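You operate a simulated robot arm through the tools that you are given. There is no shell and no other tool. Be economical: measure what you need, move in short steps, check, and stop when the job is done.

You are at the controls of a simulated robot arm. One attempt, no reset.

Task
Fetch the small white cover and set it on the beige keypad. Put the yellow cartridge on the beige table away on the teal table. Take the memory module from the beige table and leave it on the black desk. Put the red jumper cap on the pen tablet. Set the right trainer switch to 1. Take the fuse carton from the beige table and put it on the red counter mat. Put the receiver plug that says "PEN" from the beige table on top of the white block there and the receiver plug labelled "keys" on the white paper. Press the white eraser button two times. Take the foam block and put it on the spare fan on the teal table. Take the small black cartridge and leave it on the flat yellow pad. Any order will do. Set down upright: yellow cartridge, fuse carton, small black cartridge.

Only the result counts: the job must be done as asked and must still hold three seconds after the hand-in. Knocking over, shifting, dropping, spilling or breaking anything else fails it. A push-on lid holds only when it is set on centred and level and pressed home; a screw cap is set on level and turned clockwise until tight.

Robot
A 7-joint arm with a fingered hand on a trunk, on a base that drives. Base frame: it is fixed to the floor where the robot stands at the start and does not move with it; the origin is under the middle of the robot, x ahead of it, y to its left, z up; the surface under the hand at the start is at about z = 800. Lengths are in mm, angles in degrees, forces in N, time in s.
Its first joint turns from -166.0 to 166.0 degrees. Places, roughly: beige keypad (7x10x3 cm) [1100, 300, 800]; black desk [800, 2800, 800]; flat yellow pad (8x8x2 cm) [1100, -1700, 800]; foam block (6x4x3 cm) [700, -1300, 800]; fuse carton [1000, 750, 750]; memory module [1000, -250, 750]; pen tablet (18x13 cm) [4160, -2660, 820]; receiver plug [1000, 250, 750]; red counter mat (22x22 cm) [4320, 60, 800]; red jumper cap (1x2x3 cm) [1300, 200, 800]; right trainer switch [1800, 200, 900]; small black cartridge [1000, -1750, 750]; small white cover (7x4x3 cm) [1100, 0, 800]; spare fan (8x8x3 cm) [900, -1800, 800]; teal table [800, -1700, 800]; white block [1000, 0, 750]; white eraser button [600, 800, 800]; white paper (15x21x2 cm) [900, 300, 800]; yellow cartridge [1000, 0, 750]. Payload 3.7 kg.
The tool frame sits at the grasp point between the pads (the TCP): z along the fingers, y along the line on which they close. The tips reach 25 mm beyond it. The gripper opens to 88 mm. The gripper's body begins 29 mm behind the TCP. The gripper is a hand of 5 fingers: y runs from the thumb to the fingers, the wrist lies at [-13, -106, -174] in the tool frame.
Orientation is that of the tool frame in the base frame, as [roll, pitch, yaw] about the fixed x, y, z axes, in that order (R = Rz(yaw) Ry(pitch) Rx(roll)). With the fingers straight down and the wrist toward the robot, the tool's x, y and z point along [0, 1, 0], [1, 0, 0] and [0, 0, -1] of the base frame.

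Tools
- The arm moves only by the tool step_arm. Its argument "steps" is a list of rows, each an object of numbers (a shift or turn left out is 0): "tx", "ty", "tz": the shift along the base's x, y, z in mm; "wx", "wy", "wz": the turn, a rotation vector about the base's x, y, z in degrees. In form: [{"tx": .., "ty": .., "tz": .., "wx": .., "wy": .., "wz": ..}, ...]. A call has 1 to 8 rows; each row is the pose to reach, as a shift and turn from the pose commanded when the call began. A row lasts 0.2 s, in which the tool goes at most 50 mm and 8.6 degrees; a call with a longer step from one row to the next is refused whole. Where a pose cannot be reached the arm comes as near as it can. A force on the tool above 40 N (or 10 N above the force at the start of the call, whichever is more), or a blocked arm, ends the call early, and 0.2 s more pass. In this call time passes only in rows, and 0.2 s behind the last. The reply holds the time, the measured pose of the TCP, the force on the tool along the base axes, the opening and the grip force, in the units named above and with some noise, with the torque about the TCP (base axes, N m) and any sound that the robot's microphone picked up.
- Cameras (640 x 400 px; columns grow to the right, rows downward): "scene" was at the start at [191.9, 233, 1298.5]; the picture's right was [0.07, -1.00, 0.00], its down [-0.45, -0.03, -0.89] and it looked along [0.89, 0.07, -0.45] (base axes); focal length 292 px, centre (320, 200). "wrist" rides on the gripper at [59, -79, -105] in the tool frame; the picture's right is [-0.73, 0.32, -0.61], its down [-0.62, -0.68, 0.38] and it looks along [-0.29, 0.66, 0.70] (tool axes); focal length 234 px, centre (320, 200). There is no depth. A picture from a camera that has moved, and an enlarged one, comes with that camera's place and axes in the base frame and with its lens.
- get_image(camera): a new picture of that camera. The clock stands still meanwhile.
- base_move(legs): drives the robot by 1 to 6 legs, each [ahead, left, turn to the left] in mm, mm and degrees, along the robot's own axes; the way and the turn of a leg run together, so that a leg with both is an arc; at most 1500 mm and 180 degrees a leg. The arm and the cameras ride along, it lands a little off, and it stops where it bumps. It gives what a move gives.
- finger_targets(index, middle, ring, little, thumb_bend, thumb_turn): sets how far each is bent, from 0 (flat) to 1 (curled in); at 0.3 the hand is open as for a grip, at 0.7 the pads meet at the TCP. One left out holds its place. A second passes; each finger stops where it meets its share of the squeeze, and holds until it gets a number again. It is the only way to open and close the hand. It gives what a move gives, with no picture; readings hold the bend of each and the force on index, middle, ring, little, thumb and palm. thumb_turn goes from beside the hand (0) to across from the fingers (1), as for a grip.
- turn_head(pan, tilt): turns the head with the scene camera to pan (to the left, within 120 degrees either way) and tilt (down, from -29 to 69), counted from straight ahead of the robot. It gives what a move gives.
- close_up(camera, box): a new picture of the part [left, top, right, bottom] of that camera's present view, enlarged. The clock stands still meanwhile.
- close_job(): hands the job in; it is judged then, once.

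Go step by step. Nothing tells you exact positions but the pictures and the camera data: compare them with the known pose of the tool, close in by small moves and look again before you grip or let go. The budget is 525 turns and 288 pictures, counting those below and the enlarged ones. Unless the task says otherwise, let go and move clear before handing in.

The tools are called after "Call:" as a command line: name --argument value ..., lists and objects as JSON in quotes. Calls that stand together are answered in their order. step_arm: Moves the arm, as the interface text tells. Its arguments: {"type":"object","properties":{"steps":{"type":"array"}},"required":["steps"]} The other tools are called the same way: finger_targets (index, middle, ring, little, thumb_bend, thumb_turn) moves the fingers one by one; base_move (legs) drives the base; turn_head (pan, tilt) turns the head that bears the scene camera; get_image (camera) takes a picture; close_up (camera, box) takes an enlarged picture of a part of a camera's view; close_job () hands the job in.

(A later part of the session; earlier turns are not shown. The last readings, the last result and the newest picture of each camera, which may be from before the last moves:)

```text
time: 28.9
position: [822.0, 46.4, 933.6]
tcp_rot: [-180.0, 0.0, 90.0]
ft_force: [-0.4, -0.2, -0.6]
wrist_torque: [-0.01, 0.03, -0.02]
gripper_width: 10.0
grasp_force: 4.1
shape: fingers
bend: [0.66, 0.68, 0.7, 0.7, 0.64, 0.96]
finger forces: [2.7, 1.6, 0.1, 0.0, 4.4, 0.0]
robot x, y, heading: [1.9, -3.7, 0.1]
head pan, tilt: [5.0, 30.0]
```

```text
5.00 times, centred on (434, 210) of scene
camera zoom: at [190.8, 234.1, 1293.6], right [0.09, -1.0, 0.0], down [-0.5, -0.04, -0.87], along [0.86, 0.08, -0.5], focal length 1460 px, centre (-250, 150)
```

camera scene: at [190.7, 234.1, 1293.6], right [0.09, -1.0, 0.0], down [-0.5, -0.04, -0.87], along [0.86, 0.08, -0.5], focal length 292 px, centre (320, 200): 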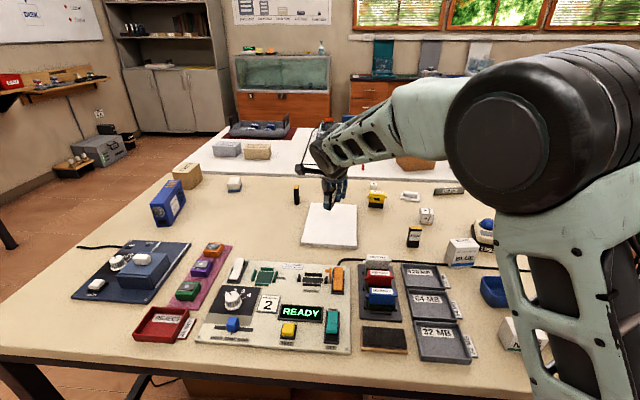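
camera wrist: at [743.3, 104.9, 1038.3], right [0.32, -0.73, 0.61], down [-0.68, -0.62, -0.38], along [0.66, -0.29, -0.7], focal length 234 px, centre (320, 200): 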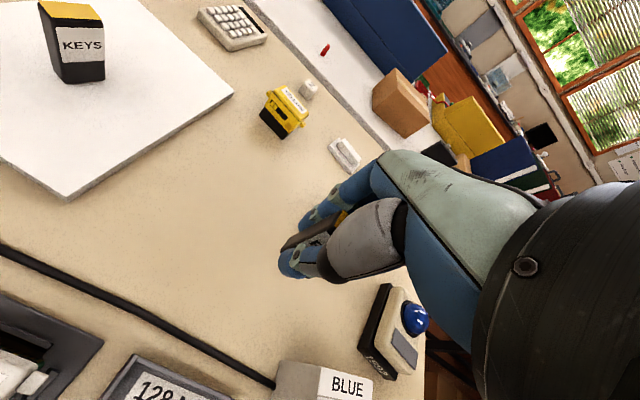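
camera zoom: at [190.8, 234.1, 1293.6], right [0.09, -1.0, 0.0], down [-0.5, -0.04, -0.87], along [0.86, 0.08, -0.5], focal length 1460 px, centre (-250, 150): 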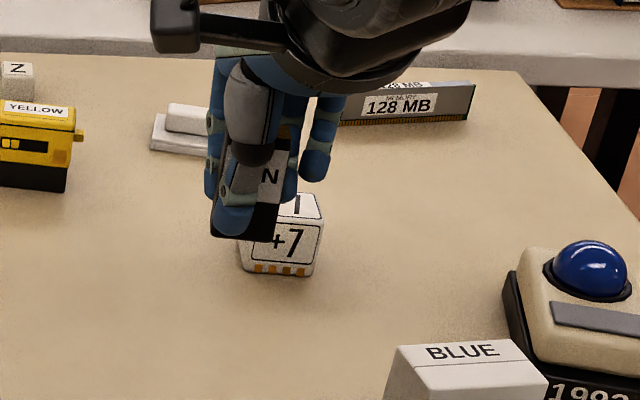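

PEN is held upright. The "+7" white block is centred about (945, -12), top near 842; I carry PEN over it.

Call:
step_arm --steps '[{"tx": 30, "ty": -15}, {"tx": 60, "ty": -30}, {"tx": 92, "ty": -45}, {"tx": 123, "ty": -58}]'

Call:
get_image --camera "wrist"

Call:
close_up --camera "scene" --box '[380, 165, 476, 225]'

```text
time: 29.9
position: [944.4, -10.9, 930.9]
tcp_rot: [-180.0, -0.2, 90.2]
ft_force: [0.4, 0.2, 0.3]
wrist_torque: [0.02, 0.01, -0.01]
gripper_width: 10.1
grasp_force: 4.2
shape: fingers
bend: [0.66, 0.68, 0.7, 0.7, 0.64, 0.96]
finger forces: [2.7, 1.6, 0.1, 0.1, 4.3, 0.0]
robot x, y, heading: [-0.9, 0.8, -0.3]
head pan, tilt: [5.0, 30.0]
```

```text
248 pictures are left
camera wrist: at [865.6, 47.3, 1037.2], right [0.32, -0.73, 0.61], down [-0.68, -0.62, -0.38], along [0.66, -0.29, -0.7], focal length 234 px, centre (320, 200)
```

wrist: 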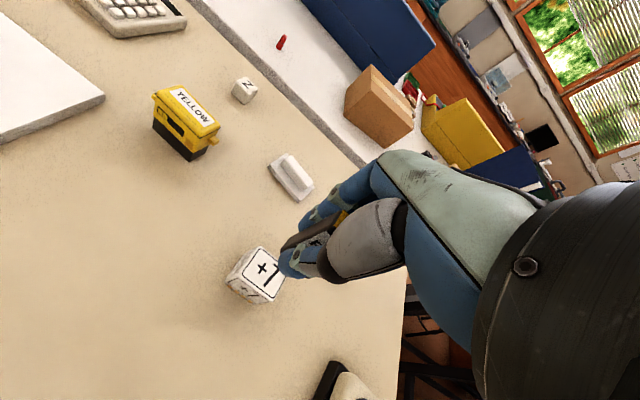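

```text
6.67 times, centred on (428, 195) of scene
camera zoom: at [190.4, 234.2, 1293.6], right [0.09, -1.0, 0.0], down [-0.5, -0.04, -0.87], along [0.86, 0.08, -0.5], focal length 1947 px, centre (-400, 233)
```

zoom: 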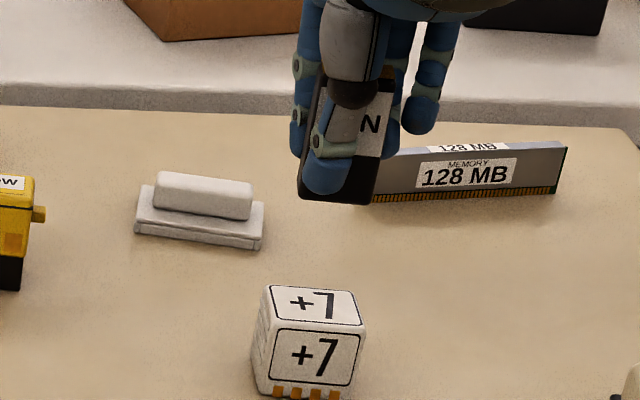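

Aligned over the block. Descending slowly.

Call:
step_arm --steps '[{"tx": -1, "tz": -20}, {"tx": -1, "tz": -40}, {"tx": -1, "tz": -45}]'

Call:
close_up --camera "scene" --box '[380, 170, 476, 230]'

Call:
close_up --camera "wrist" --box '[230, 200, 358, 280]'

```text
time: 30.7
position: [944.7, -11.7, 886.8]
tcp_rot: [-180.0, 0.1, 90.0]
ft_force: [-1.1, -0.5, -1.0]
wrist_torque: [0.0, 0.01, -0.04]
gripper_width: 9.8
grasp_force: 4.0
shape: fingers
bend: [0.66, 0.68, 0.7, 0.7, 0.64, 0.96]
finger forces: [2.7, 1.6, 0.2, 0.0, 4.4, 0.0]
robot x, y, heading: [-2.8, -2.5, 0.1]
head pan, tilt: [5.0, 30.0]
```

```text
6.67 times, centred on (428, 200) of scene
camera zoom: at [190.7, 234.0, 1293.6], right [0.09, -1.0, 0.0], down [-0.5, -0.04, -0.87], along [0.86, 0.08, -0.5], focal length 1947 px, centre (-400, 200)
```

zoom: 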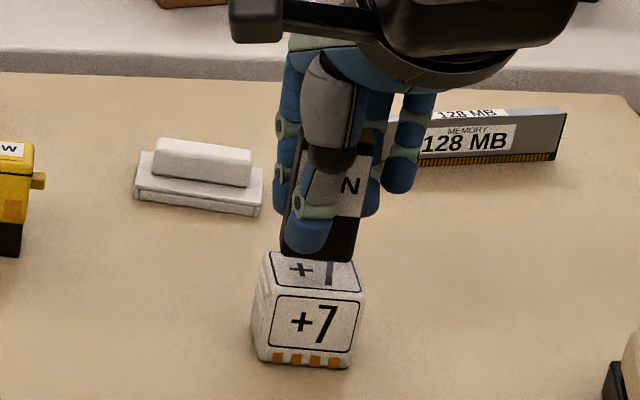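

```text
5.00 times, centred on (294, 240) of wrist
camera zoom: at [865.3, 47.0, 992.4], right [0.32, -0.73, 0.61], down [-0.68, -0.62, -0.38], along [0.66, -0.29, -0.7], focal length 1171 px, centre (450, 0)
```

zoom: 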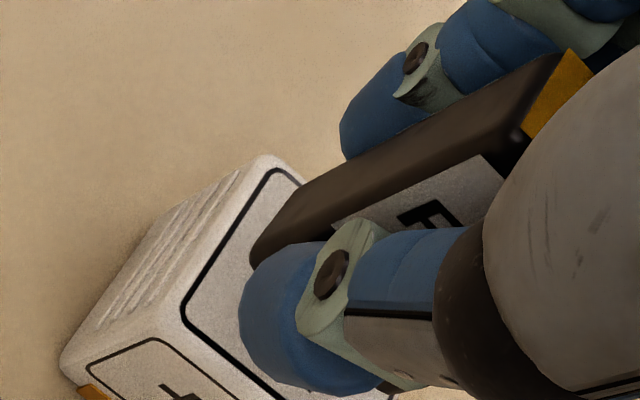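

Call:
step_arm --steps '[{"tx": -3, "tz": -3}, {"tx": -3, "tz": -6}, {"tx": -3, "tz": -8}]'

Call:
step_arm --steps '[{"tz": -2}, {"tz": -4}]'

Call:
close_up --camera "scene" --box '[380, 170, 476, 230]'

```text
time: 31.5
position: [941.0, -10.2, 879.4]
tcp_rot: [-180.0, 0.0, 90.0]
ft_force: [-0.5, -0.5, -0.1]
wrist_torque: [0.01, 0.01, 0.0]
gripper_width: 9.8
grasp_force: 4.7
shape: fingers
bend: [0.66, 0.68, 0.7, 0.7, 0.64, 0.96]
finger forces: [2.7, 1.6, 0.1, 0.0, 4.4, 0.1]
robot x, y, heading: [1.9, 3.0, -0.1]
head pan, tilt: [5.0, 30.0]
```

```text
time: 32.1
position: [940.8, -10.1, 875.8]
tcp_rot: [179.9, 0.0, 89.9]
ft_force: [0.1, 0.7, 5.2]
wrist_torque: [0.04, 0.02, 0.01]
gripper_width: 9.9
grasp_force: 5.2
shape: fingers
bend: [0.66, 0.68, 0.7, 0.7, 0.65, 0.96]
finger forces: [3.1, 1.8, 0.2, 0.0, 5.0, 0.0]
robot x, y, heading: [-1.6, -0.7, 0.0]
head pan, tilt: [5.0, 30.0]
```

```text
6.67 times, centred on (428, 200) of scene
camera zoom: at [190.5, 234.1, 1293.6], right [0.09, -1.0, 0.0], down [-0.5, -0.04, -0.87], along [0.86, 0.08, -0.5], focal length 1947 px, centre (-400, 200)
```

zoom: 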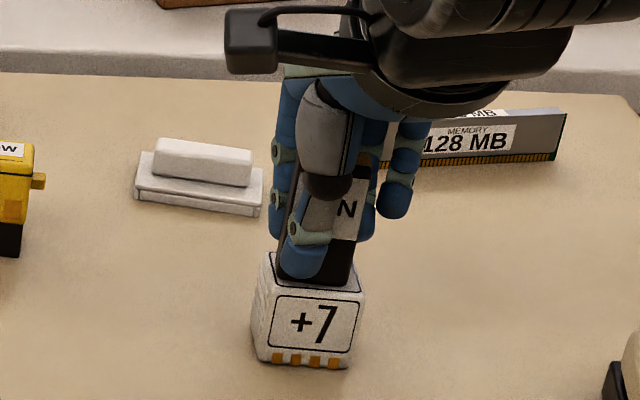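

Contact at 876, centred on the block. Releasing and rising.

Call:
finger_targets --index 0.55 --middle 0.55 --ring 0.55 --little 0.55 --thumb_bend 0.55

Call:
finger_targets --index 0.3 --middle 0.3 --ring 0.3 --little 0.3 --thumb_bend 0.3

Call:
step_arm --steps '[{"tz": 40}, {"tz": 80}, {"tz": 110}]'

Call:
get_image --camera "wrist"

Call:
close_up --camera "scene" --box '[300, 160, 460, 260]'

```text
time: 33.1
position: [942.5, -10.6, 875.1]
tcp_rot: [179.9, 0.0, 90.0]
ft_force: [-0.1, 0.4, 0.7]
wrist_torque: [0.0, -0.01, 0.0]
gripper_width: 29.9
grasp_force: 0.0
shape: fingers
bend: [0.55, 0.55, 0.55, 0.55, 0.55, 0.97]
finger forces: [0.1, 0.0, 0.0, 0.0, 0.0, 0.0]
robot x, y, heading: [2.0, 1.7, 0.1]
head pan, tilt: [5.0, 30.0]
```

```text
time: 34.1
position: [941.0, -10.8, 875.5]
tcp_rot: [-179.9, 0.0, 90.0]
ft_force: [0.1, -0.2, -0.1]
wrist_torque: [0.01, 0.01, -0.01]
gripper_width: 84.7
grasp_force: 0.0
shape: fingers
bend: [0.3, 0.3, 0.3, 0.3, 0.3, 0.97]
finger forces: [0.0, 0.0, 0.0, 0.0, 0.0, 0.0]
robot x, y, heading: [-1.0, -0.4, 0.1]
head pan, tilt: [5.0, 30.0]
```

```text
time: 34.9
position: [941.5, -11.7, 984.5]
tcp_rot: [-179.9, 0.0, 90.1]
ft_force: [0.3, 0.8, -0.7]
wrist_torque: [0.0, -0.02, 0.0]
gripper_width: 84.6
grasp_force: 0.0
shape: fingers
bend: [0.3, 0.3, 0.3, 0.3, 0.3, 0.97]
finger forces: [0.0, 0.0, 0.0, 0.0, 0.0, 0.0]
robot x, y, heading: [-0.6, 2.0, -0.1]
head pan, tilt: [5.0, 30.0]
```

```text
243 pictures are left
camera wrist: at [862.9, 47.6, 1090.4], right [0.32, -0.73, 0.61], down [-0.68, -0.62, -0.38], along [0.66, -0.29, -0.7], focal length 234 px, centre (320, 200)
```

wrist: 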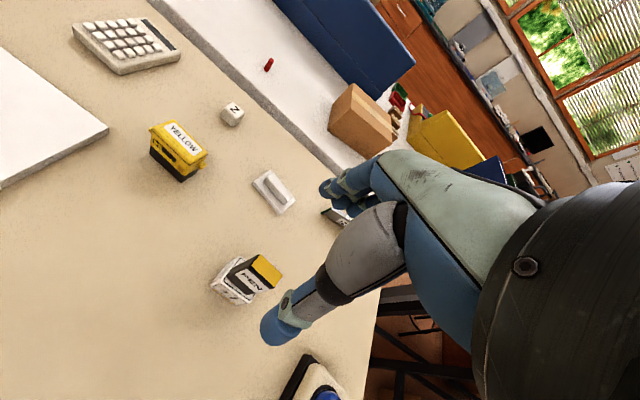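

```text
4.00 times, centred on (380, 210) of scene
camera zoom: at [190.8, 234.1, 1293.6], right [0.09, -1.0, 0.0], down [-0.5, -0.04, -0.87], along [0.86, 0.08, -0.5], focal length 1168 px, centre (80, 160)
```

zoom: 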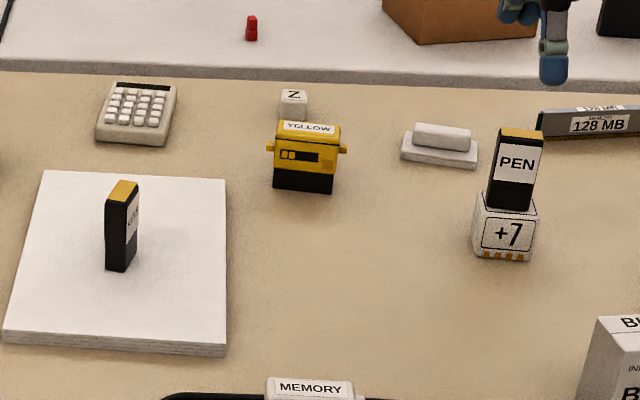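

PEN stands on the block. Now the small white cover at about (1076, 5); I zoom to see its shape.

Call:
close_up --camera "wrist" --box '[238, 160, 318, 210]'

Call:
close_up --camera "scene" --box '[380, 175, 444, 215]'

Call:
close_up --camera "scene" --box '[315, 170, 379, 210]'

```text
8.00 times, centred on (278, 185) of wrist
camera zoom: at [862.9, 47.6, 1090.4], right [0.32, -0.73, 0.61], down [-0.68, -0.62, -0.38], along [0.66, -0.29, -0.7], focal length 1873 px, centre (656, 320)
```

zoom: 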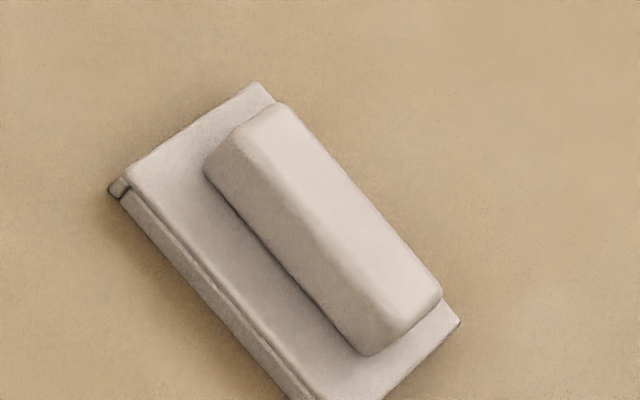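

```text
10.00 times, centred on (412, 195) of scene
camera zoom: at [190.8, 234.1, 1293.6], right [0.09, -1.0, 0.0], down [-0.5, -0.04, -0.87], along [0.86, 0.08, -0.5], focal length 2920 px, centre (-600, 250)
```

zoom: 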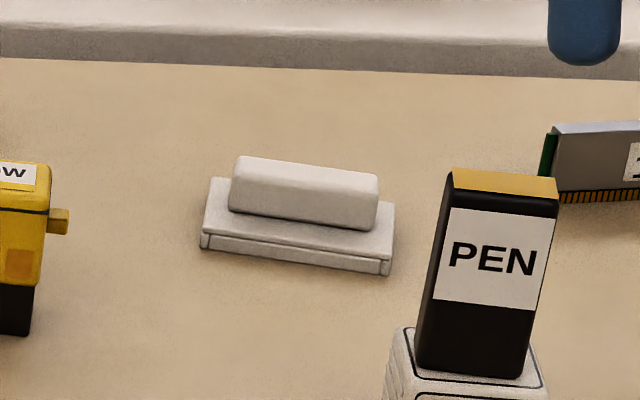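

```text
10.00 times, centred on (347, 190) of scene
camera zoom: at [190.8, 234.1, 1293.6], right [0.09, -1.0, 0.0], down [-0.5, -0.04, -0.87], along [0.86, 0.08, -0.5], focal length 2920 px, centre (50, 300)
```

zoom: 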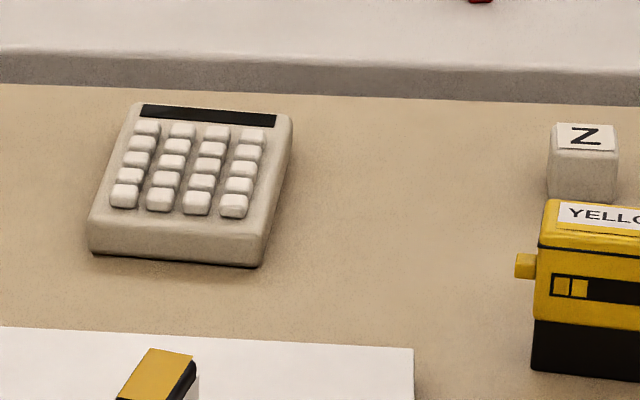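

The cover is a flanged plate with a ridge; I'll grip the ridge across, turned about -8.5°. Moving above it.

Call:
step_arm --steps '[{"tx": 45, "ty": 5, "wz": -3}, {"tx": 90, "ty": 11, "wz": -6}, {"tx": 135, "ty": 16, "wz": -8.7}, {"tx": 135, "ty": 16, "tz": -40, "wz": -8.7}]'

Call:
get_image --camera "wrist"

Call:
close_up --camera "scene" --box '[364, 155, 460, 215]'

```text
time: 35.9
position: [1076.5, 4.6, 946.2]
tcp_rot: [179.9, 0.0, 81.2]
ft_force: [-0.1, -0.5, 0.3]
wrist_torque: [-0.04, 0.01, 0.01]
gripper_width: 84.6
grasp_force: 0.0
shape: fingers
bend: [0.3, 0.3, 0.3, 0.3, 0.3, 0.97]
finger forces: [0.0, 0.0, 0.0, 0.0, 0.0, 0.1]
robot x, y, heading: [1.9, 0.3, 0.1]
head pan, tilt: [5.0, 30.0]
```

```text
238 pictures are left
camera wrist: at [1007.4, 74.6, 1051.3], right [0.21, -0.77, 0.61], down [-0.77, -0.51, -0.38], along [0.61, -0.39, -0.7], focal length 234 px, centre (320, 200)
```

wrist: 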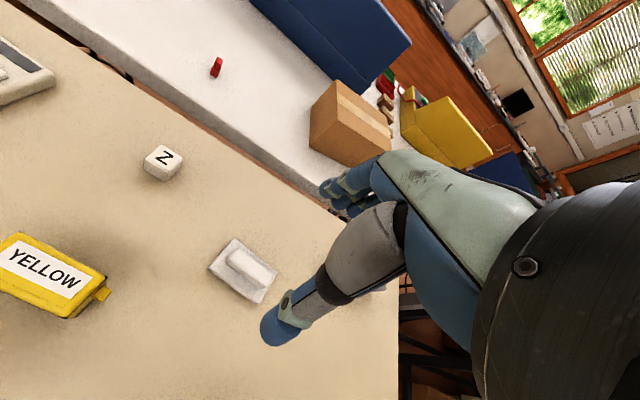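

```text
6.67 times, centred on (412, 185) of scene
camera zoom: at [190.4, 234.1, 1293.6], right [0.09, -1.0, 0.0], down [-0.5, -0.04, -0.87], along [0.86, 0.08, -0.5], focal length 1947 px, centre (-293, 300)
```

zoom: 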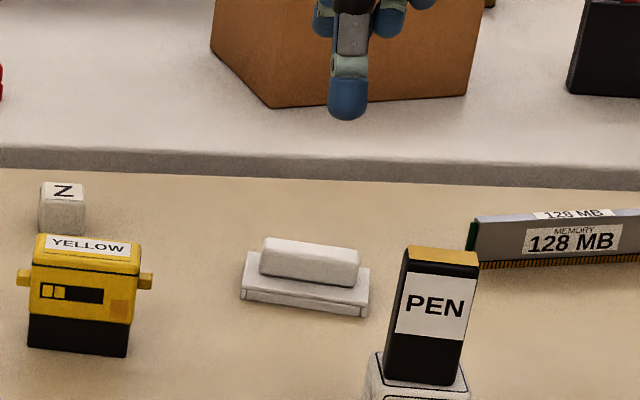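

The ridge is centred under the hand. Descending.

Call:
step_arm --steps '[{"tx": 2, "tz": -40}, {"tx": 2, "tz": -80}, {"tx": 2, "tz": -100}]'

Call:
get_image --camera "wrist"

Call:
close_up --camera "scene" --box '[364, 155, 460, 215]'

```text
time: 36.7
position: [1077.9, 5.3, 845.4]
tcp_rot: [180.0, -0.1, 81.3]
ft_force: [0.7, 0.1, 1.1]
wrist_torque: [0.02, 0.0, -0.06]
gripper_width: 84.5
grasp_force: 0.1
shape: fingers
bend: [0.3, 0.3, 0.3, 0.3, 0.3, 0.97]
finger forces: [0.0, 0.0, 0.0, 0.1, 0.0, 0.0]
robot x, y, heading: [-2.6, 1.0, -0.1]
head pan, tilt: [5.0, 30.0]
```

```text
236 pictures are left
camera wrist: at [1008.9, 74.9, 950.4], right [0.21, -0.77, 0.61], down [-0.77, -0.51, -0.38], along [0.61, -0.39, -0.7], focal length 234 px, centre (320, 200)
```

wrist: 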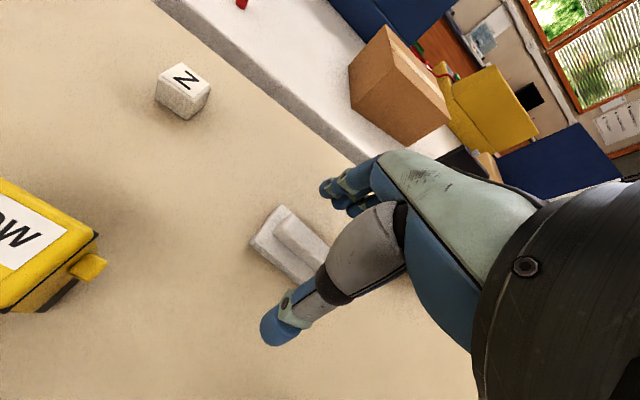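

```text
6.67 times, centred on (412, 185) of scene
camera zoom: at [190.6, 234.1, 1293.6], right [0.09, -1.0, 0.0], down [-0.5, -0.04, -0.87], along [0.86, 0.08, -0.5], focal length 1947 px, centre (-293, 300)
```

zoom: 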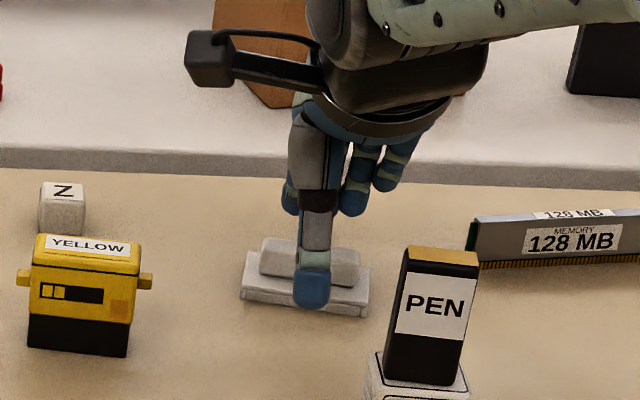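

Call:
step_arm --steps '[{"tz": -7}]'

Call:
finger_targets --index 0.72 --middle 0.72 --ring 0.72 --little 0.72 --thumb_bend 0.72

Call:
close_up --camera "wrist" --box '[230, 180, 390, 280]'

Call:
close_up --camera "scene" --box '[380, 165, 460, 215]'

```text
time: 37.1
position: [1077.4, 5.6, 837.7]
tcp_rot: [-180.0, -0.1, 81.3]
ft_force: [0.7, 0.0, 0.1]
wrist_torque: [-0.06, 0.0, 0.02]
gripper_width: 84.4
grasp_force: 0.1
shape: fingers
bend: [0.3, 0.3, 0.3, 0.3, 0.3, 0.97]
finger forces: [0.0, 0.0, 0.1, 0.0, 0.0, 0.1]
robot x, y, heading: [-0.6, 1.7, -0.0]
head pan, tilt: [5.0, 30.0]
```

```text
time: 38.1
position: [1076.8, 6.8, 838.2]
tcp_rot: [-180.0, 0.0, 81.3]
ft_force: [-0.3, -0.3, 0.9]
wrist_torque: [0.03, 0.0, 0.01]
gripper_width: 9.2
grasp_force: 7.4
shape: fingers
bend: [0.71, 0.71, 0.72, 0.72, 0.64, 0.96]
finger forces: [5.2, 1.8, 0.3, 0.1, 7.4, 0.0]
robot x, y, heading: [-1.3, -0.8, 0.0]
head pan, tilt: [5.0, 30.0]
```

```text
4.00 times, centred on (310, 230) of wrist
camera zoom: at [1009.2, 75.1, 943.8], right [0.21, -0.77, 0.61], down [-0.77, -0.51, -0.38], along [0.61, -0.39, -0.7], focal length 937 px, centre (360, 80)
```

zoom: 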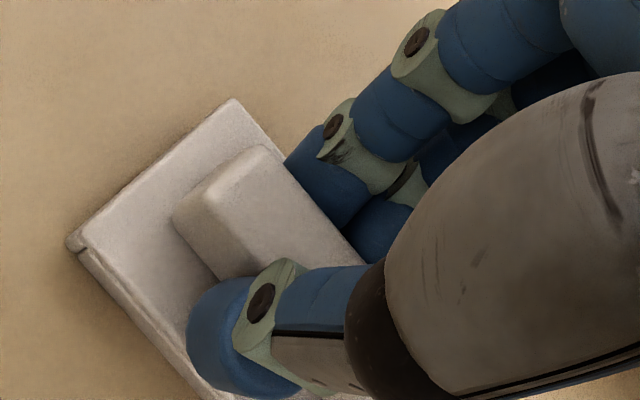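

```text
8.00 times, centred on (420, 190) of scene
camera zoom: at [190.7, 234.1, 1293.6], right [0.09, -1.0, 0.0], down [-0.5, -0.04, -0.87], along [0.86, 0.08, -0.5], focal length 2336 px, centre (-480, 280)
```

zoom: 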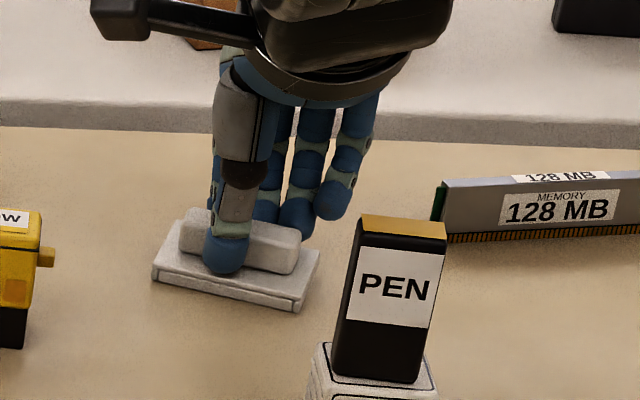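

The pinch is off-centre (thumb meets index/middle left of the tool axis). I'll open, and re-centre toward -y.

Call:
finger_targets --index 0.3 --middle 0.3 --ring 0.3 --little 0.3 --thumb_bend 0.3

Call:
step_arm --steps '[{"tz": 40}]'

Call:
close_up --camera "wrist" --box '[210, 180, 370, 280]'

Call:
close_up --camera "scene" --box '[380, 165, 460, 215]'

```text
time: 39.1
position: [1078.2, 5.8, 838.5]
tcp_rot: [179.9, 0.0, 81.3]
ft_force: [0.1, 0.1, -0.3]
wrist_torque: [0.02, 0.03, -0.01]
gripper_width: 84.4
grasp_force: 0.0
shape: fingers
bend: [0.3, 0.3, 0.3, 0.3, 0.3, 0.97]
finger forces: [0.1, 0.0, 0.0, 0.0, 0.0, 0.1]
robot x, y, heading: [-0.6, -0.7, 0.4]
head pan, tilt: [5.0, 30.0]
```

```text
time: 39.5
position: [1079.0, 5.1, 878.5]
tcp_rot: [-180.0, 0.0, 81.4]
ft_force: [-0.2, -1.3, 0.0]
wrist_torque: [0.01, -0.02, 0.02]
gripper_width: 84.5
grasp_force: 0.0
shape: fingers
bend: [0.3, 0.3, 0.3, 0.3, 0.3, 0.97]
finger forces: [0.0, 0.0, 0.1, 0.0, 0.0, 0.0]
robot x, y, heading: [-2.2, 0.7, -0.0]
head pan, tilt: [5.0, 30.0]
```

```text
4.00 times, centred on (290, 230) of wrist
camera zoom: at [1009.7, 74.8, 983.3], right [0.21, -0.77, 0.61], down [-0.77, -0.51, -0.38], along [0.61, -0.39, -0.7], focal length 937 px, centre (440, 80)
```

zoom: 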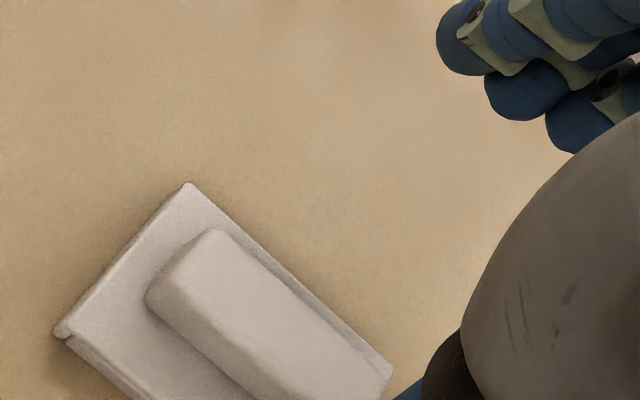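

```text
8.00 times, centred on (420, 190) of scene
camera zoom: at [190.8, 234.1, 1293.5], right [0.09, -1.0, 0.0], down [-0.5, -0.04, -0.87], along [0.86, 0.08, -0.5], focal length 2336 px, centre (-480, 280)
```

zoom: 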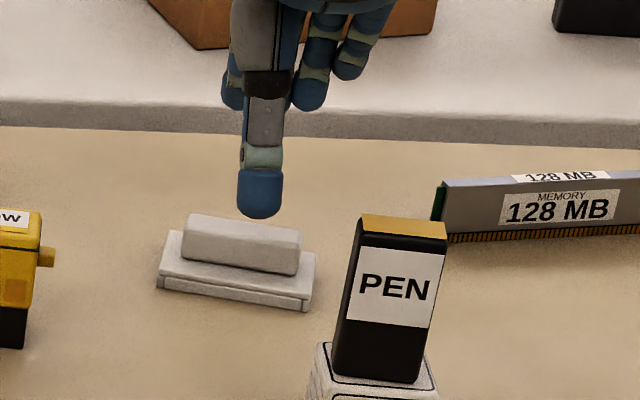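

Call:
step_arm --steps '[{"tx": -6, "ty": -8}, {"tx": -6, "ty": -8, "tz": -41}]'

Call:
finger_targets --index 0.72 --middle 0.72 --ring 0.72 --little 0.72 --thumb_bend 0.72

Call:
step_arm --steps '[{"tz": 30}, {"tz": 60}]'

Call:
close_up --camera "wrist" --box '[230, 180, 390, 280]'

Call:
close_up --camera "scene" --box '[380, 155, 460, 205]'

```text
time: 40.1
position: [1072.7, -1.8, 837.1]
tcp_rot: [-180.0, 0.0, 81.2]
ft_force: [0.1, -0.5, -0.7]
wrist_torque: [0.02, 0.0, 0.03]
gripper_width: 84.6
grasp_force: 0.0
shape: fingers
bend: [0.3, 0.3, 0.3, 0.3, 0.3, 0.97]
finger forces: [0.1, 0.1, 0.0, 0.0, 0.0, 0.0]
robot x, y, heading: [0.9, -0.2, -0.1]
head pan, tilt: [5.0, 30.0]
```

```text
time: 41.1
position: [1072.8, -2.8, 836.4]
tcp_rot: [180.0, 0.1, 81.3]
ft_force: [0.1, 0.5, -0.7]
wrist_torque: [-0.03, -0.01, 0.02]
gripper_width: 9.7
grasp_force: 8.4
shape: fingers
bend: [0.71, 0.64, 0.72, 0.72, 0.63, 0.96]
finger forces: [3.3, 5.4, 0.0, 0.1, 9.3, 0.1]
robot x, y, heading: [1.6, 1.7, 0.1]
head pan, tilt: [5.0, 30.0]
```

```text
time: 41.7
position: [1071.6, -3.8, 897.5]
tcp_rot: [-179.9, -0.1, 81.4]
ft_force: [0.1, 0.0, -0.3]
wrist_torque: [0.01, -0.02, -0.04]
gripper_width: 9.9
grasp_force: 9.1
shape: fingers
bend: [0.71, 0.64, 0.72, 0.72, 0.63, 0.96]
finger forces: [3.4, 5.2, 0.0, 0.0, 8.8, 0.1]
robot x, y, heading: [1.2, 4.5, 0.1]
head pan, tilt: [5.0, 30.0]
```

```text
4.00 times, centred on (310, 230) of wrist
camera zoom: at [1003.1, 66.8, 1002.1], right [0.21, -0.77, 0.61], down [-0.77, -0.51, -0.38], along [0.61, -0.38, -0.7], focal length 937 px, centre (360, 80)
```

zoom: 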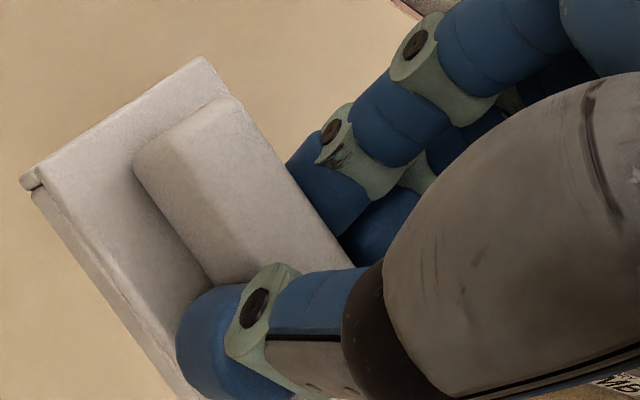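

```text
8.00 times, centred on (420, 180) of scene
camera zoom: at [190.8, 234.1, 1293.6], right [0.09, -1.0, 0.0], down [-0.5, -0.04, -0.87], along [0.86, 0.08, -0.5], focal length 2336 px, centre (-480, 360)
```

zoom: 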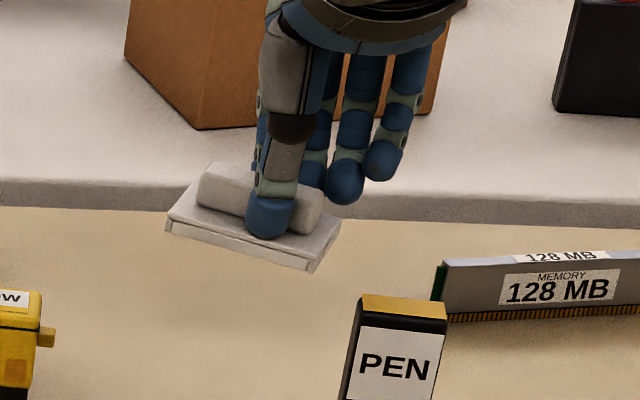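

The cover is lifted securely, turned a bit. I carry it over the keypad while turning it back.

Call:
step_arm --steps '[{"tz": 45}, {"tz": 65, "ty": 30, "wz": 4}, {"tz": 65, "ty": 75, "wz": 8}, {"tz": 65, "tx": 4, "ty": 120, "wz": 13}, {"tz": 65, "tx": 8, "ty": 165, "wz": 18}, {"tz": 65, "tx": 12, "ty": 210, "wz": 22}, {"tz": 65, "tx": 15, "ty": 255, "wz": 22}, {"tz": 45, "tx": 15, "ty": 258, "wz": 22}]'

Call:
get_image --camera "wrist"

Call:
close_up --camera "scene" --box '[300, 145, 396, 205]'

```text
time: 43.5
position: [1087.8, 254.8, 942.6]
tcp_rot: [-180.0, 0.1, 103.4]
ft_force: [-0.3, -0.2, 1.0]
wrist_torque: [0.0, 0.0, 0.0]
gripper_width: 9.4
grasp_force: 6.7
shape: fingers
bend: [0.71, 0.71, 0.72, 0.72, 0.64, 0.96]
finger forces: [4.5, 2.1, 0.0, 0.0, 6.7, 0.0]
robot x, y, heading: [-2.5, 2.7, 0.1]
head pan, tilt: [5.0, 30.0]
```

```text
228 pictures are left
camera wrist: at [997.2, 294.1, 1047.8], right [0.48, -0.63, 0.61], down [-0.52, -0.76, -0.38], along [0.71, -0.13, -0.7], focal length 234 px, centre (320, 200)
```

wrist: 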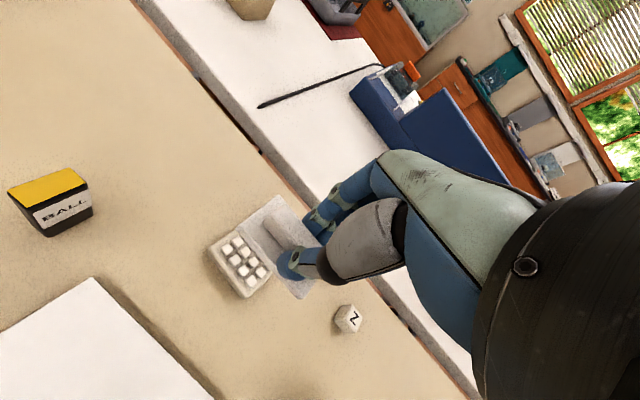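

```text
6.67 times, centred on (348, 175) of scene
camera zoom: at [190.6, 234.1, 1293.6], right [0.09, -1.0, 0.0], down [-0.5, -0.04, -0.87], along [0.86, 0.08, -0.5], focal length 1947 px, centre (133, 367)
```

zoom: 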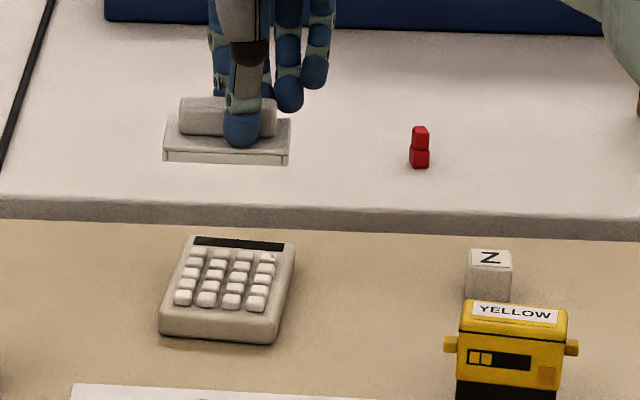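

The cover hangs level and square. I shift it over the keypad centre (~(1110, 267)) and lower.

Call:
step_arm --steps '[{"tx": 27, "ty": 2}, {"tx": 27, "ty": 2, "tz": -40}, {"tx": 27, "ty": 2, "tz": -60}]'

Call:
get_image --camera "wrist"

Call:
close_up --camera "scene" --box '[300, 155, 396, 215]'

```text
time: 44.3
position: [1114.9, 258.3, 882.5]
tcp_rot: [-180.0, 0.0, 103.3]
ft_force: [0.4, -0.3, 0.3]
wrist_torque: [0.0, 0.01, 0.0]
gripper_width: 9.6
grasp_force: 6.7
shape: fingers
bend: [0.71, 0.71, 0.72, 0.72, 0.64, 0.96]
finger forces: [4.4, 2.1, 0.0, 0.1, 6.4, 0.0]
robot x, y, heading: [-0.3, -0.2, 0.0]
head pan, tilt: [5.0, 30.0]
```

```text
226 pictures are left
camera wrist: at [1023.9, 295.7, 988.2], right [0.48, -0.63, 0.61], down [-0.52, -0.76, -0.38], along [0.71, -0.13, -0.7], focal length 234 px, centre (320, 200)
```

wrist: 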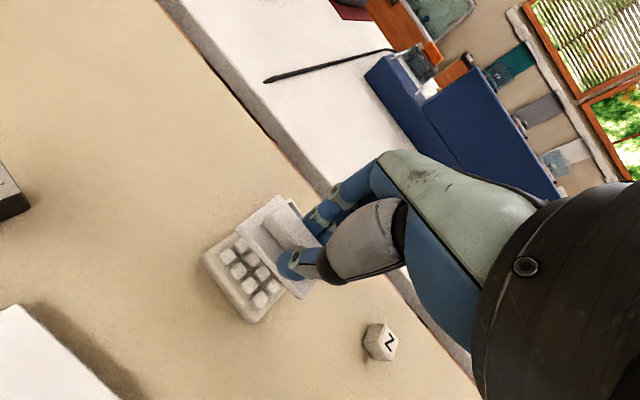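

```text
6.67 times, centred on (348, 185) of scene
camera zoom: at [190.6, 234.1, 1293.6], right [0.09, -1.0, 0.0], down [-0.5, -0.04, -0.87], along [0.86, 0.08, -0.5], focal length 1947 px, centre (133, 300)
```

zoom: 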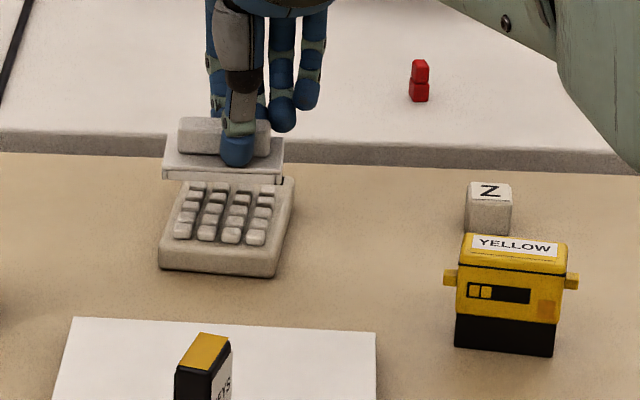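

The cover is too far back; I shift it 22 mm toward me and lower gently.

Call:
step_arm --steps '[{"tx": -22, "ty": -1}, {"tx": -22, "ty": -1, "tz": -8}]'

Call:
get_image --camera "wrist"

Call:
close_up --camera "scene" --box '[300, 155, 396, 215]'

```text
time: 44.9
position: [1092.3, 257.0, 874.4]
tcp_rot: [-180.0, 0.0, 103.3]
ft_force: [0.0, 0.4, -0.1]
wrist_torque: [0.0, 0.0, 0.01]
gripper_width: 9.6
grasp_force: 6.0
shape: fingers
bend: [0.71, 0.71, 0.72, 0.72, 0.64, 0.96]
finger forces: [4.4, 2.1, 0.1, 0.0, 6.6, 0.1]
robot x, y, heading: [-2.0, -2.1, -0.0]
head pan, tilt: [5.0, 30.0]
```

```text
224 pictures are left
camera wrist: at [1002.1, 294.7, 979.4], right [0.48, -0.63, 0.61], down [-0.52, -0.76, -0.38], along [0.71, -0.13, -0.7], focal length 234 px, centre (320, 200)
```

wrist: 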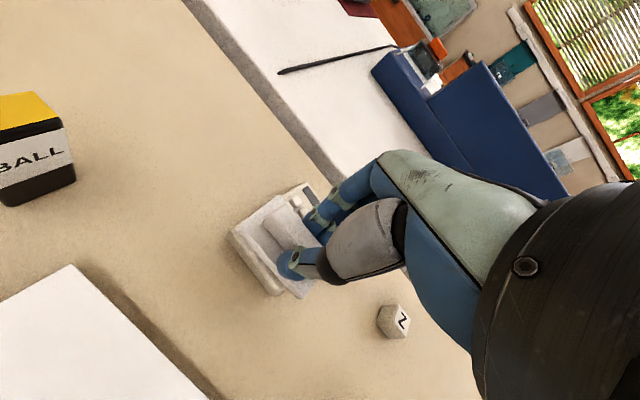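

```text
6.67 times, centred on (348, 185) of scene
camera zoom: at [190.7, 234.1, 1293.6], right [0.09, -1.0, 0.0], down [-0.5, -0.04, -0.87], along [0.86, 0.08, -0.5], focal length 1947 px, centre (133, 300)
```

zoom: 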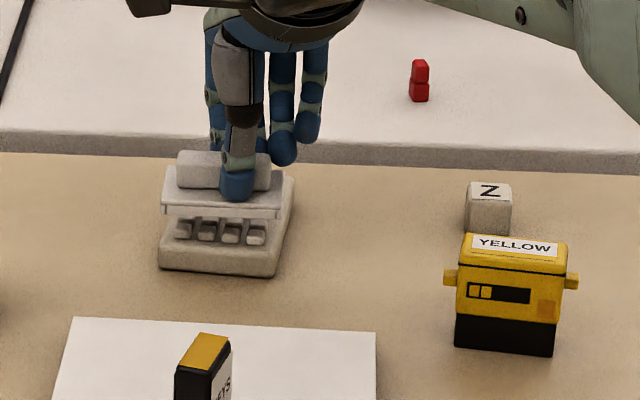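

Call:
step_arm --steps '[{"tx": 7, "tz": -3}, {"tx": 7, "tz": -6}]'

Call:
step_arm --steps '[{"tz": -2}, {"tz": -4}]'

Call:
close_up --camera "wrist" --box '[210, 170, 370, 270]'

Call:
close_up --camera "scene" --box '[310, 165, 374, 205]'

```text
time: 45.5
position: [1099.7, 255.4, 868.4]
tcp_rot: [179.9, 0.0, 103.3]
ft_force: [-0.8, -0.4, 0.2]
wrist_torque: [0.01, 0.03, -0.01]
gripper_width: 9.8
grasp_force: 6.6
shape: fingers
bend: [0.71, 0.71, 0.72, 0.72, 0.64, 0.96]
finger forces: [4.4, 2.1, 0.0, 0.0, 6.5, 0.1]
robot x, y, heading: [2.5, 0.7, 0.1]
head pan, tilt: [5.0, 30.0]
```

```text
time: 46.1
position: [1099.0, 256.0, 866.2]
tcp_rot: [179.9, 0.0, 103.2]
ft_force: [0.0, -0.2, 0.5]
wrist_torque: [0.01, 0.0, 0.0]
gripper_width: 9.7
grasp_force: 6.7
shape: fingers
bend: [0.71, 0.71, 0.72, 0.72, 0.64, 0.96]
finger forces: [4.4, 2.2, 0.1, 0.0, 6.5, 0.1]
robot x, y, heading: [3.8, -3.1, 0.0]
head pan, tilt: [5.0, 30.0]
```

```text
4.00 times, centred on (290, 220) of wrist
camera zoom: at [1009.2, 294.4, 969.7], right [0.48, -0.63, 0.61], down [-0.52, -0.76, -0.38], along [0.71, -0.13, -0.7], focal length 937 px, centre (440, 120)
```

zoom: 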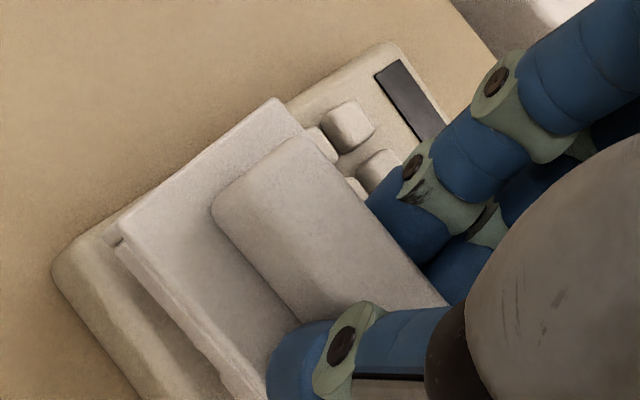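

```text
10.00 times, centred on (342, 185) of scene
camera zoom: at [190.7, 234.1, 1293.6], right [0.09, -1.0, 0.0], down [-0.5, -0.04, -0.87], along [0.86, 0.08, -0.5], focal length 2920 px, centre (100, 350)
```

zoom: 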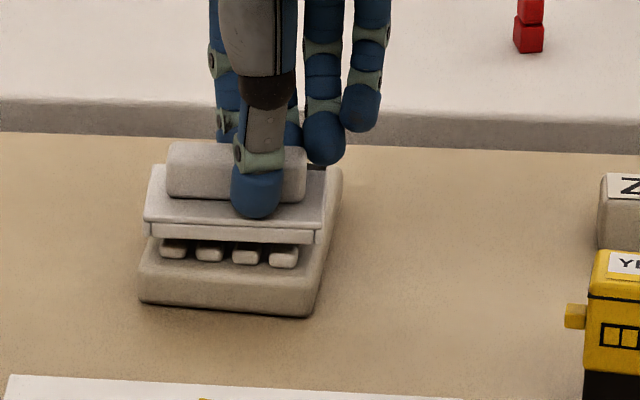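

Well placed. I keep lowering until contact.

Call:
step_arm --steps '[{"ty": -1.5, "tz": -2}, {"ty": -1.5, "tz": -4}]'

Call:
step_arm --steps '[{"tz": -2}, {"tz": -4}]'

Call:
close_up --camera "scene" --box '[310, 165, 374, 205]'

```text
time: 46.7
position: [1098.9, 254.7, 859.9]
tcp_rot: [-180.0, 0.0, 103.3]
ft_force: [0.4, -0.3, -0.1]
wrist_torque: [0.06, -0.02, 0.01]
gripper_width: 9.7
grasp_force: 6.5
shape: fingers
bend: [0.71, 0.71, 0.72, 0.72, 0.64, 0.96]
finger forces: [4.5, 2.0, 0.0, 0.0, 6.5, 0.0]
robot x, y, heading: [-2.2, 1.6, -0.1]
head pan, tilt: [5.0, 30.0]
```

```text
time: 47.3
position: [1099.7, 254.7, 857.9]
tcp_rot: [179.7, -0.1, 103.3]
ft_force: [0.4, 0.1, 9.0]
wrist_torque: [-0.01, 0.2, -0.02]
gripper_width: 9.5
grasp_force: 11.3
shape: fingers
bend: [0.71, 0.71, 0.72, 0.72, 0.65, 0.96]
finger forces: [5.1, 2.7, 0.0, 0.1, 14.3, 0.0]
robot x, y, heading: [-1.1, -3.8, 0.2]
head pan, tilt: [5.0, 30.0]
```

```text
10.00 times, centred on (342, 185) of scene
camera zoom: at [190.4, 234.0, 1293.6], right [0.09, -1.0, 0.0], down [-0.5, -0.04, -0.87], along [0.86, 0.08, -0.5], focal length 2920 px, centre (100, 350)
```

zoom: 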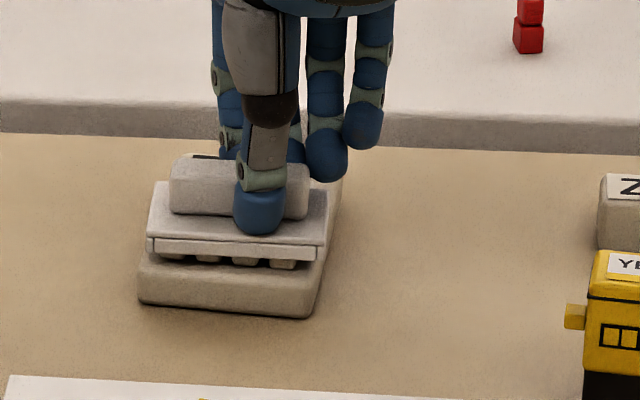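

It rests on the keys. Releasing and rising.

Call:
step_arm --steps '[{"tz": 1.5}]'

Call:
finger_targets --index 0.5 --middle 0.5 --ring 0.5 --little 0.5 --thumb_bend 0.5

Call:
finger_targets --index 0.3 --middle 0.3 --ring 0.3 --little 0.3 --thumb_bend 0.3

Call:
step_arm --steps '[{"tz": 40}, {"tz": 80}, {"tz": 120}]'

Call:
close_up --camera "scene" --box '[310, 165, 438, 245]'

Call:
get_image --camera "wrist"

```text
time: 47.7
position: [1099.2, 256.0, 857.8]
tcp_rot: [179.9, 0.0, 103.3]
ft_force: [1.3, -0.5, 7.2]
wrist_torque: [0.02, 0.14, 0.02]
gripper_width: 9.5
grasp_force: 9.9
shape: fingers
bend: [0.71, 0.71, 0.72, 0.72, 0.65, 0.96]
finger forces: [5.2, 2.7, 0.1, 0.0, 12.4, 0.0]
robot x, y, heading: [0.4, -4.2, -0.2]
head pan, tilt: [5.0, 30.0]
```

```text
time: 48.7
position: [1099.4, 256.1, 858.1]
tcp_rot: [179.9, 0.0, 103.3]
ft_force: [0.5, 0.1, 0.9]
wrist_torque: [-0.03, 0.0, 0.0]
gripper_width: 41.5
grasp_force: 0.0
shape: fingers
bend: [0.5, 0.5, 0.5, 0.5, 0.5, 0.97]
finger forces: [0.1, 0.0, 0.1, 0.0, 0.0, 0.1]
robot x, y, heading: [0.4, 1.8, -0.0]
head pan, tilt: [5.0, 30.0]
```

```text
time: 49.7
position: [1099.3, 254.7, 857.9]
tcp_rot: [-180.0, 0.0, 103.3]
ft_force: [-0.6, -0.5, 0.3]
wrist_torque: [0.02, -0.01, -0.02]
gripper_width: 84.4
grasp_force: 0.0
shape: fingers
bend: [0.3, 0.3, 0.3, 0.3, 0.3, 0.97]
finger forces: [0.0, 0.0, 0.0, 0.1, 0.0, 0.1]
robot x, y, heading: [3.8, 2.6, 0.2]
head pan, tilt: [5.0, 30.0]
```

```text
time: 50.5
position: [1098.7, 254.1, 977.1]
tcp_rot: [180.0, -0.2, 103.3]
ft_force: [0.8, -1.0, -0.1]
wrist_torque: [-0.01, 0.0, 0.03]
gripper_width: 84.0
grasp_force: 0.1
shape: fingers
bend: [0.3, 0.3, 0.3, 0.3, 0.3, 0.97]
finger forces: [0.0, 0.0, 0.0, 0.1, 0.0, 0.0]
robot x, y, heading: [-1.7, -2.1, 0.1]
head pan, tilt: [5.0, 30.0]
```

```text
5.00 times, centred on (374, 205) of scene
camera zoom: at [190.8, 234.1, 1293.5], right [0.09, -1.0, 0.0], down [-0.5, -0.04, -0.87], along [0.86, 0.08, -0.5], focal length 1460 px, centre (50, 175)
```

zoom: 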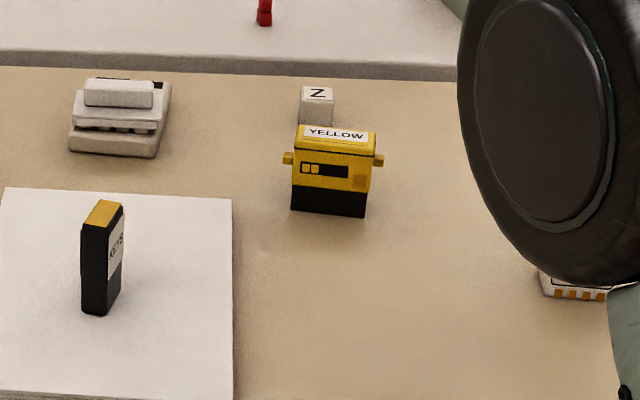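

```text
218 pictures are left
camera wrist: at [1008.8, 293.1, 1082.2], right [0.48, -0.63, 0.61], down [-0.52, -0.76, -0.38], along [0.71, -0.13, -0.7], focal length 234 px, centre (320, 200)
```

wrist: 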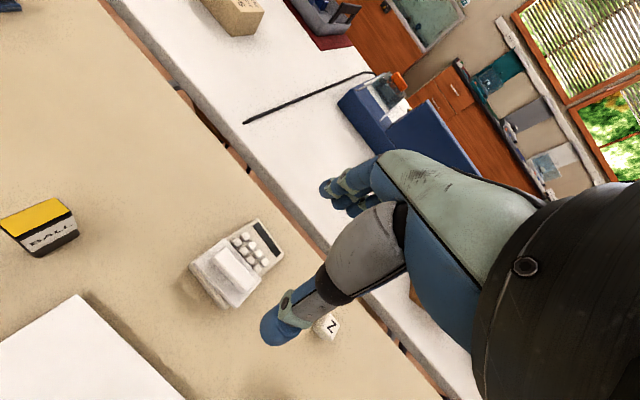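

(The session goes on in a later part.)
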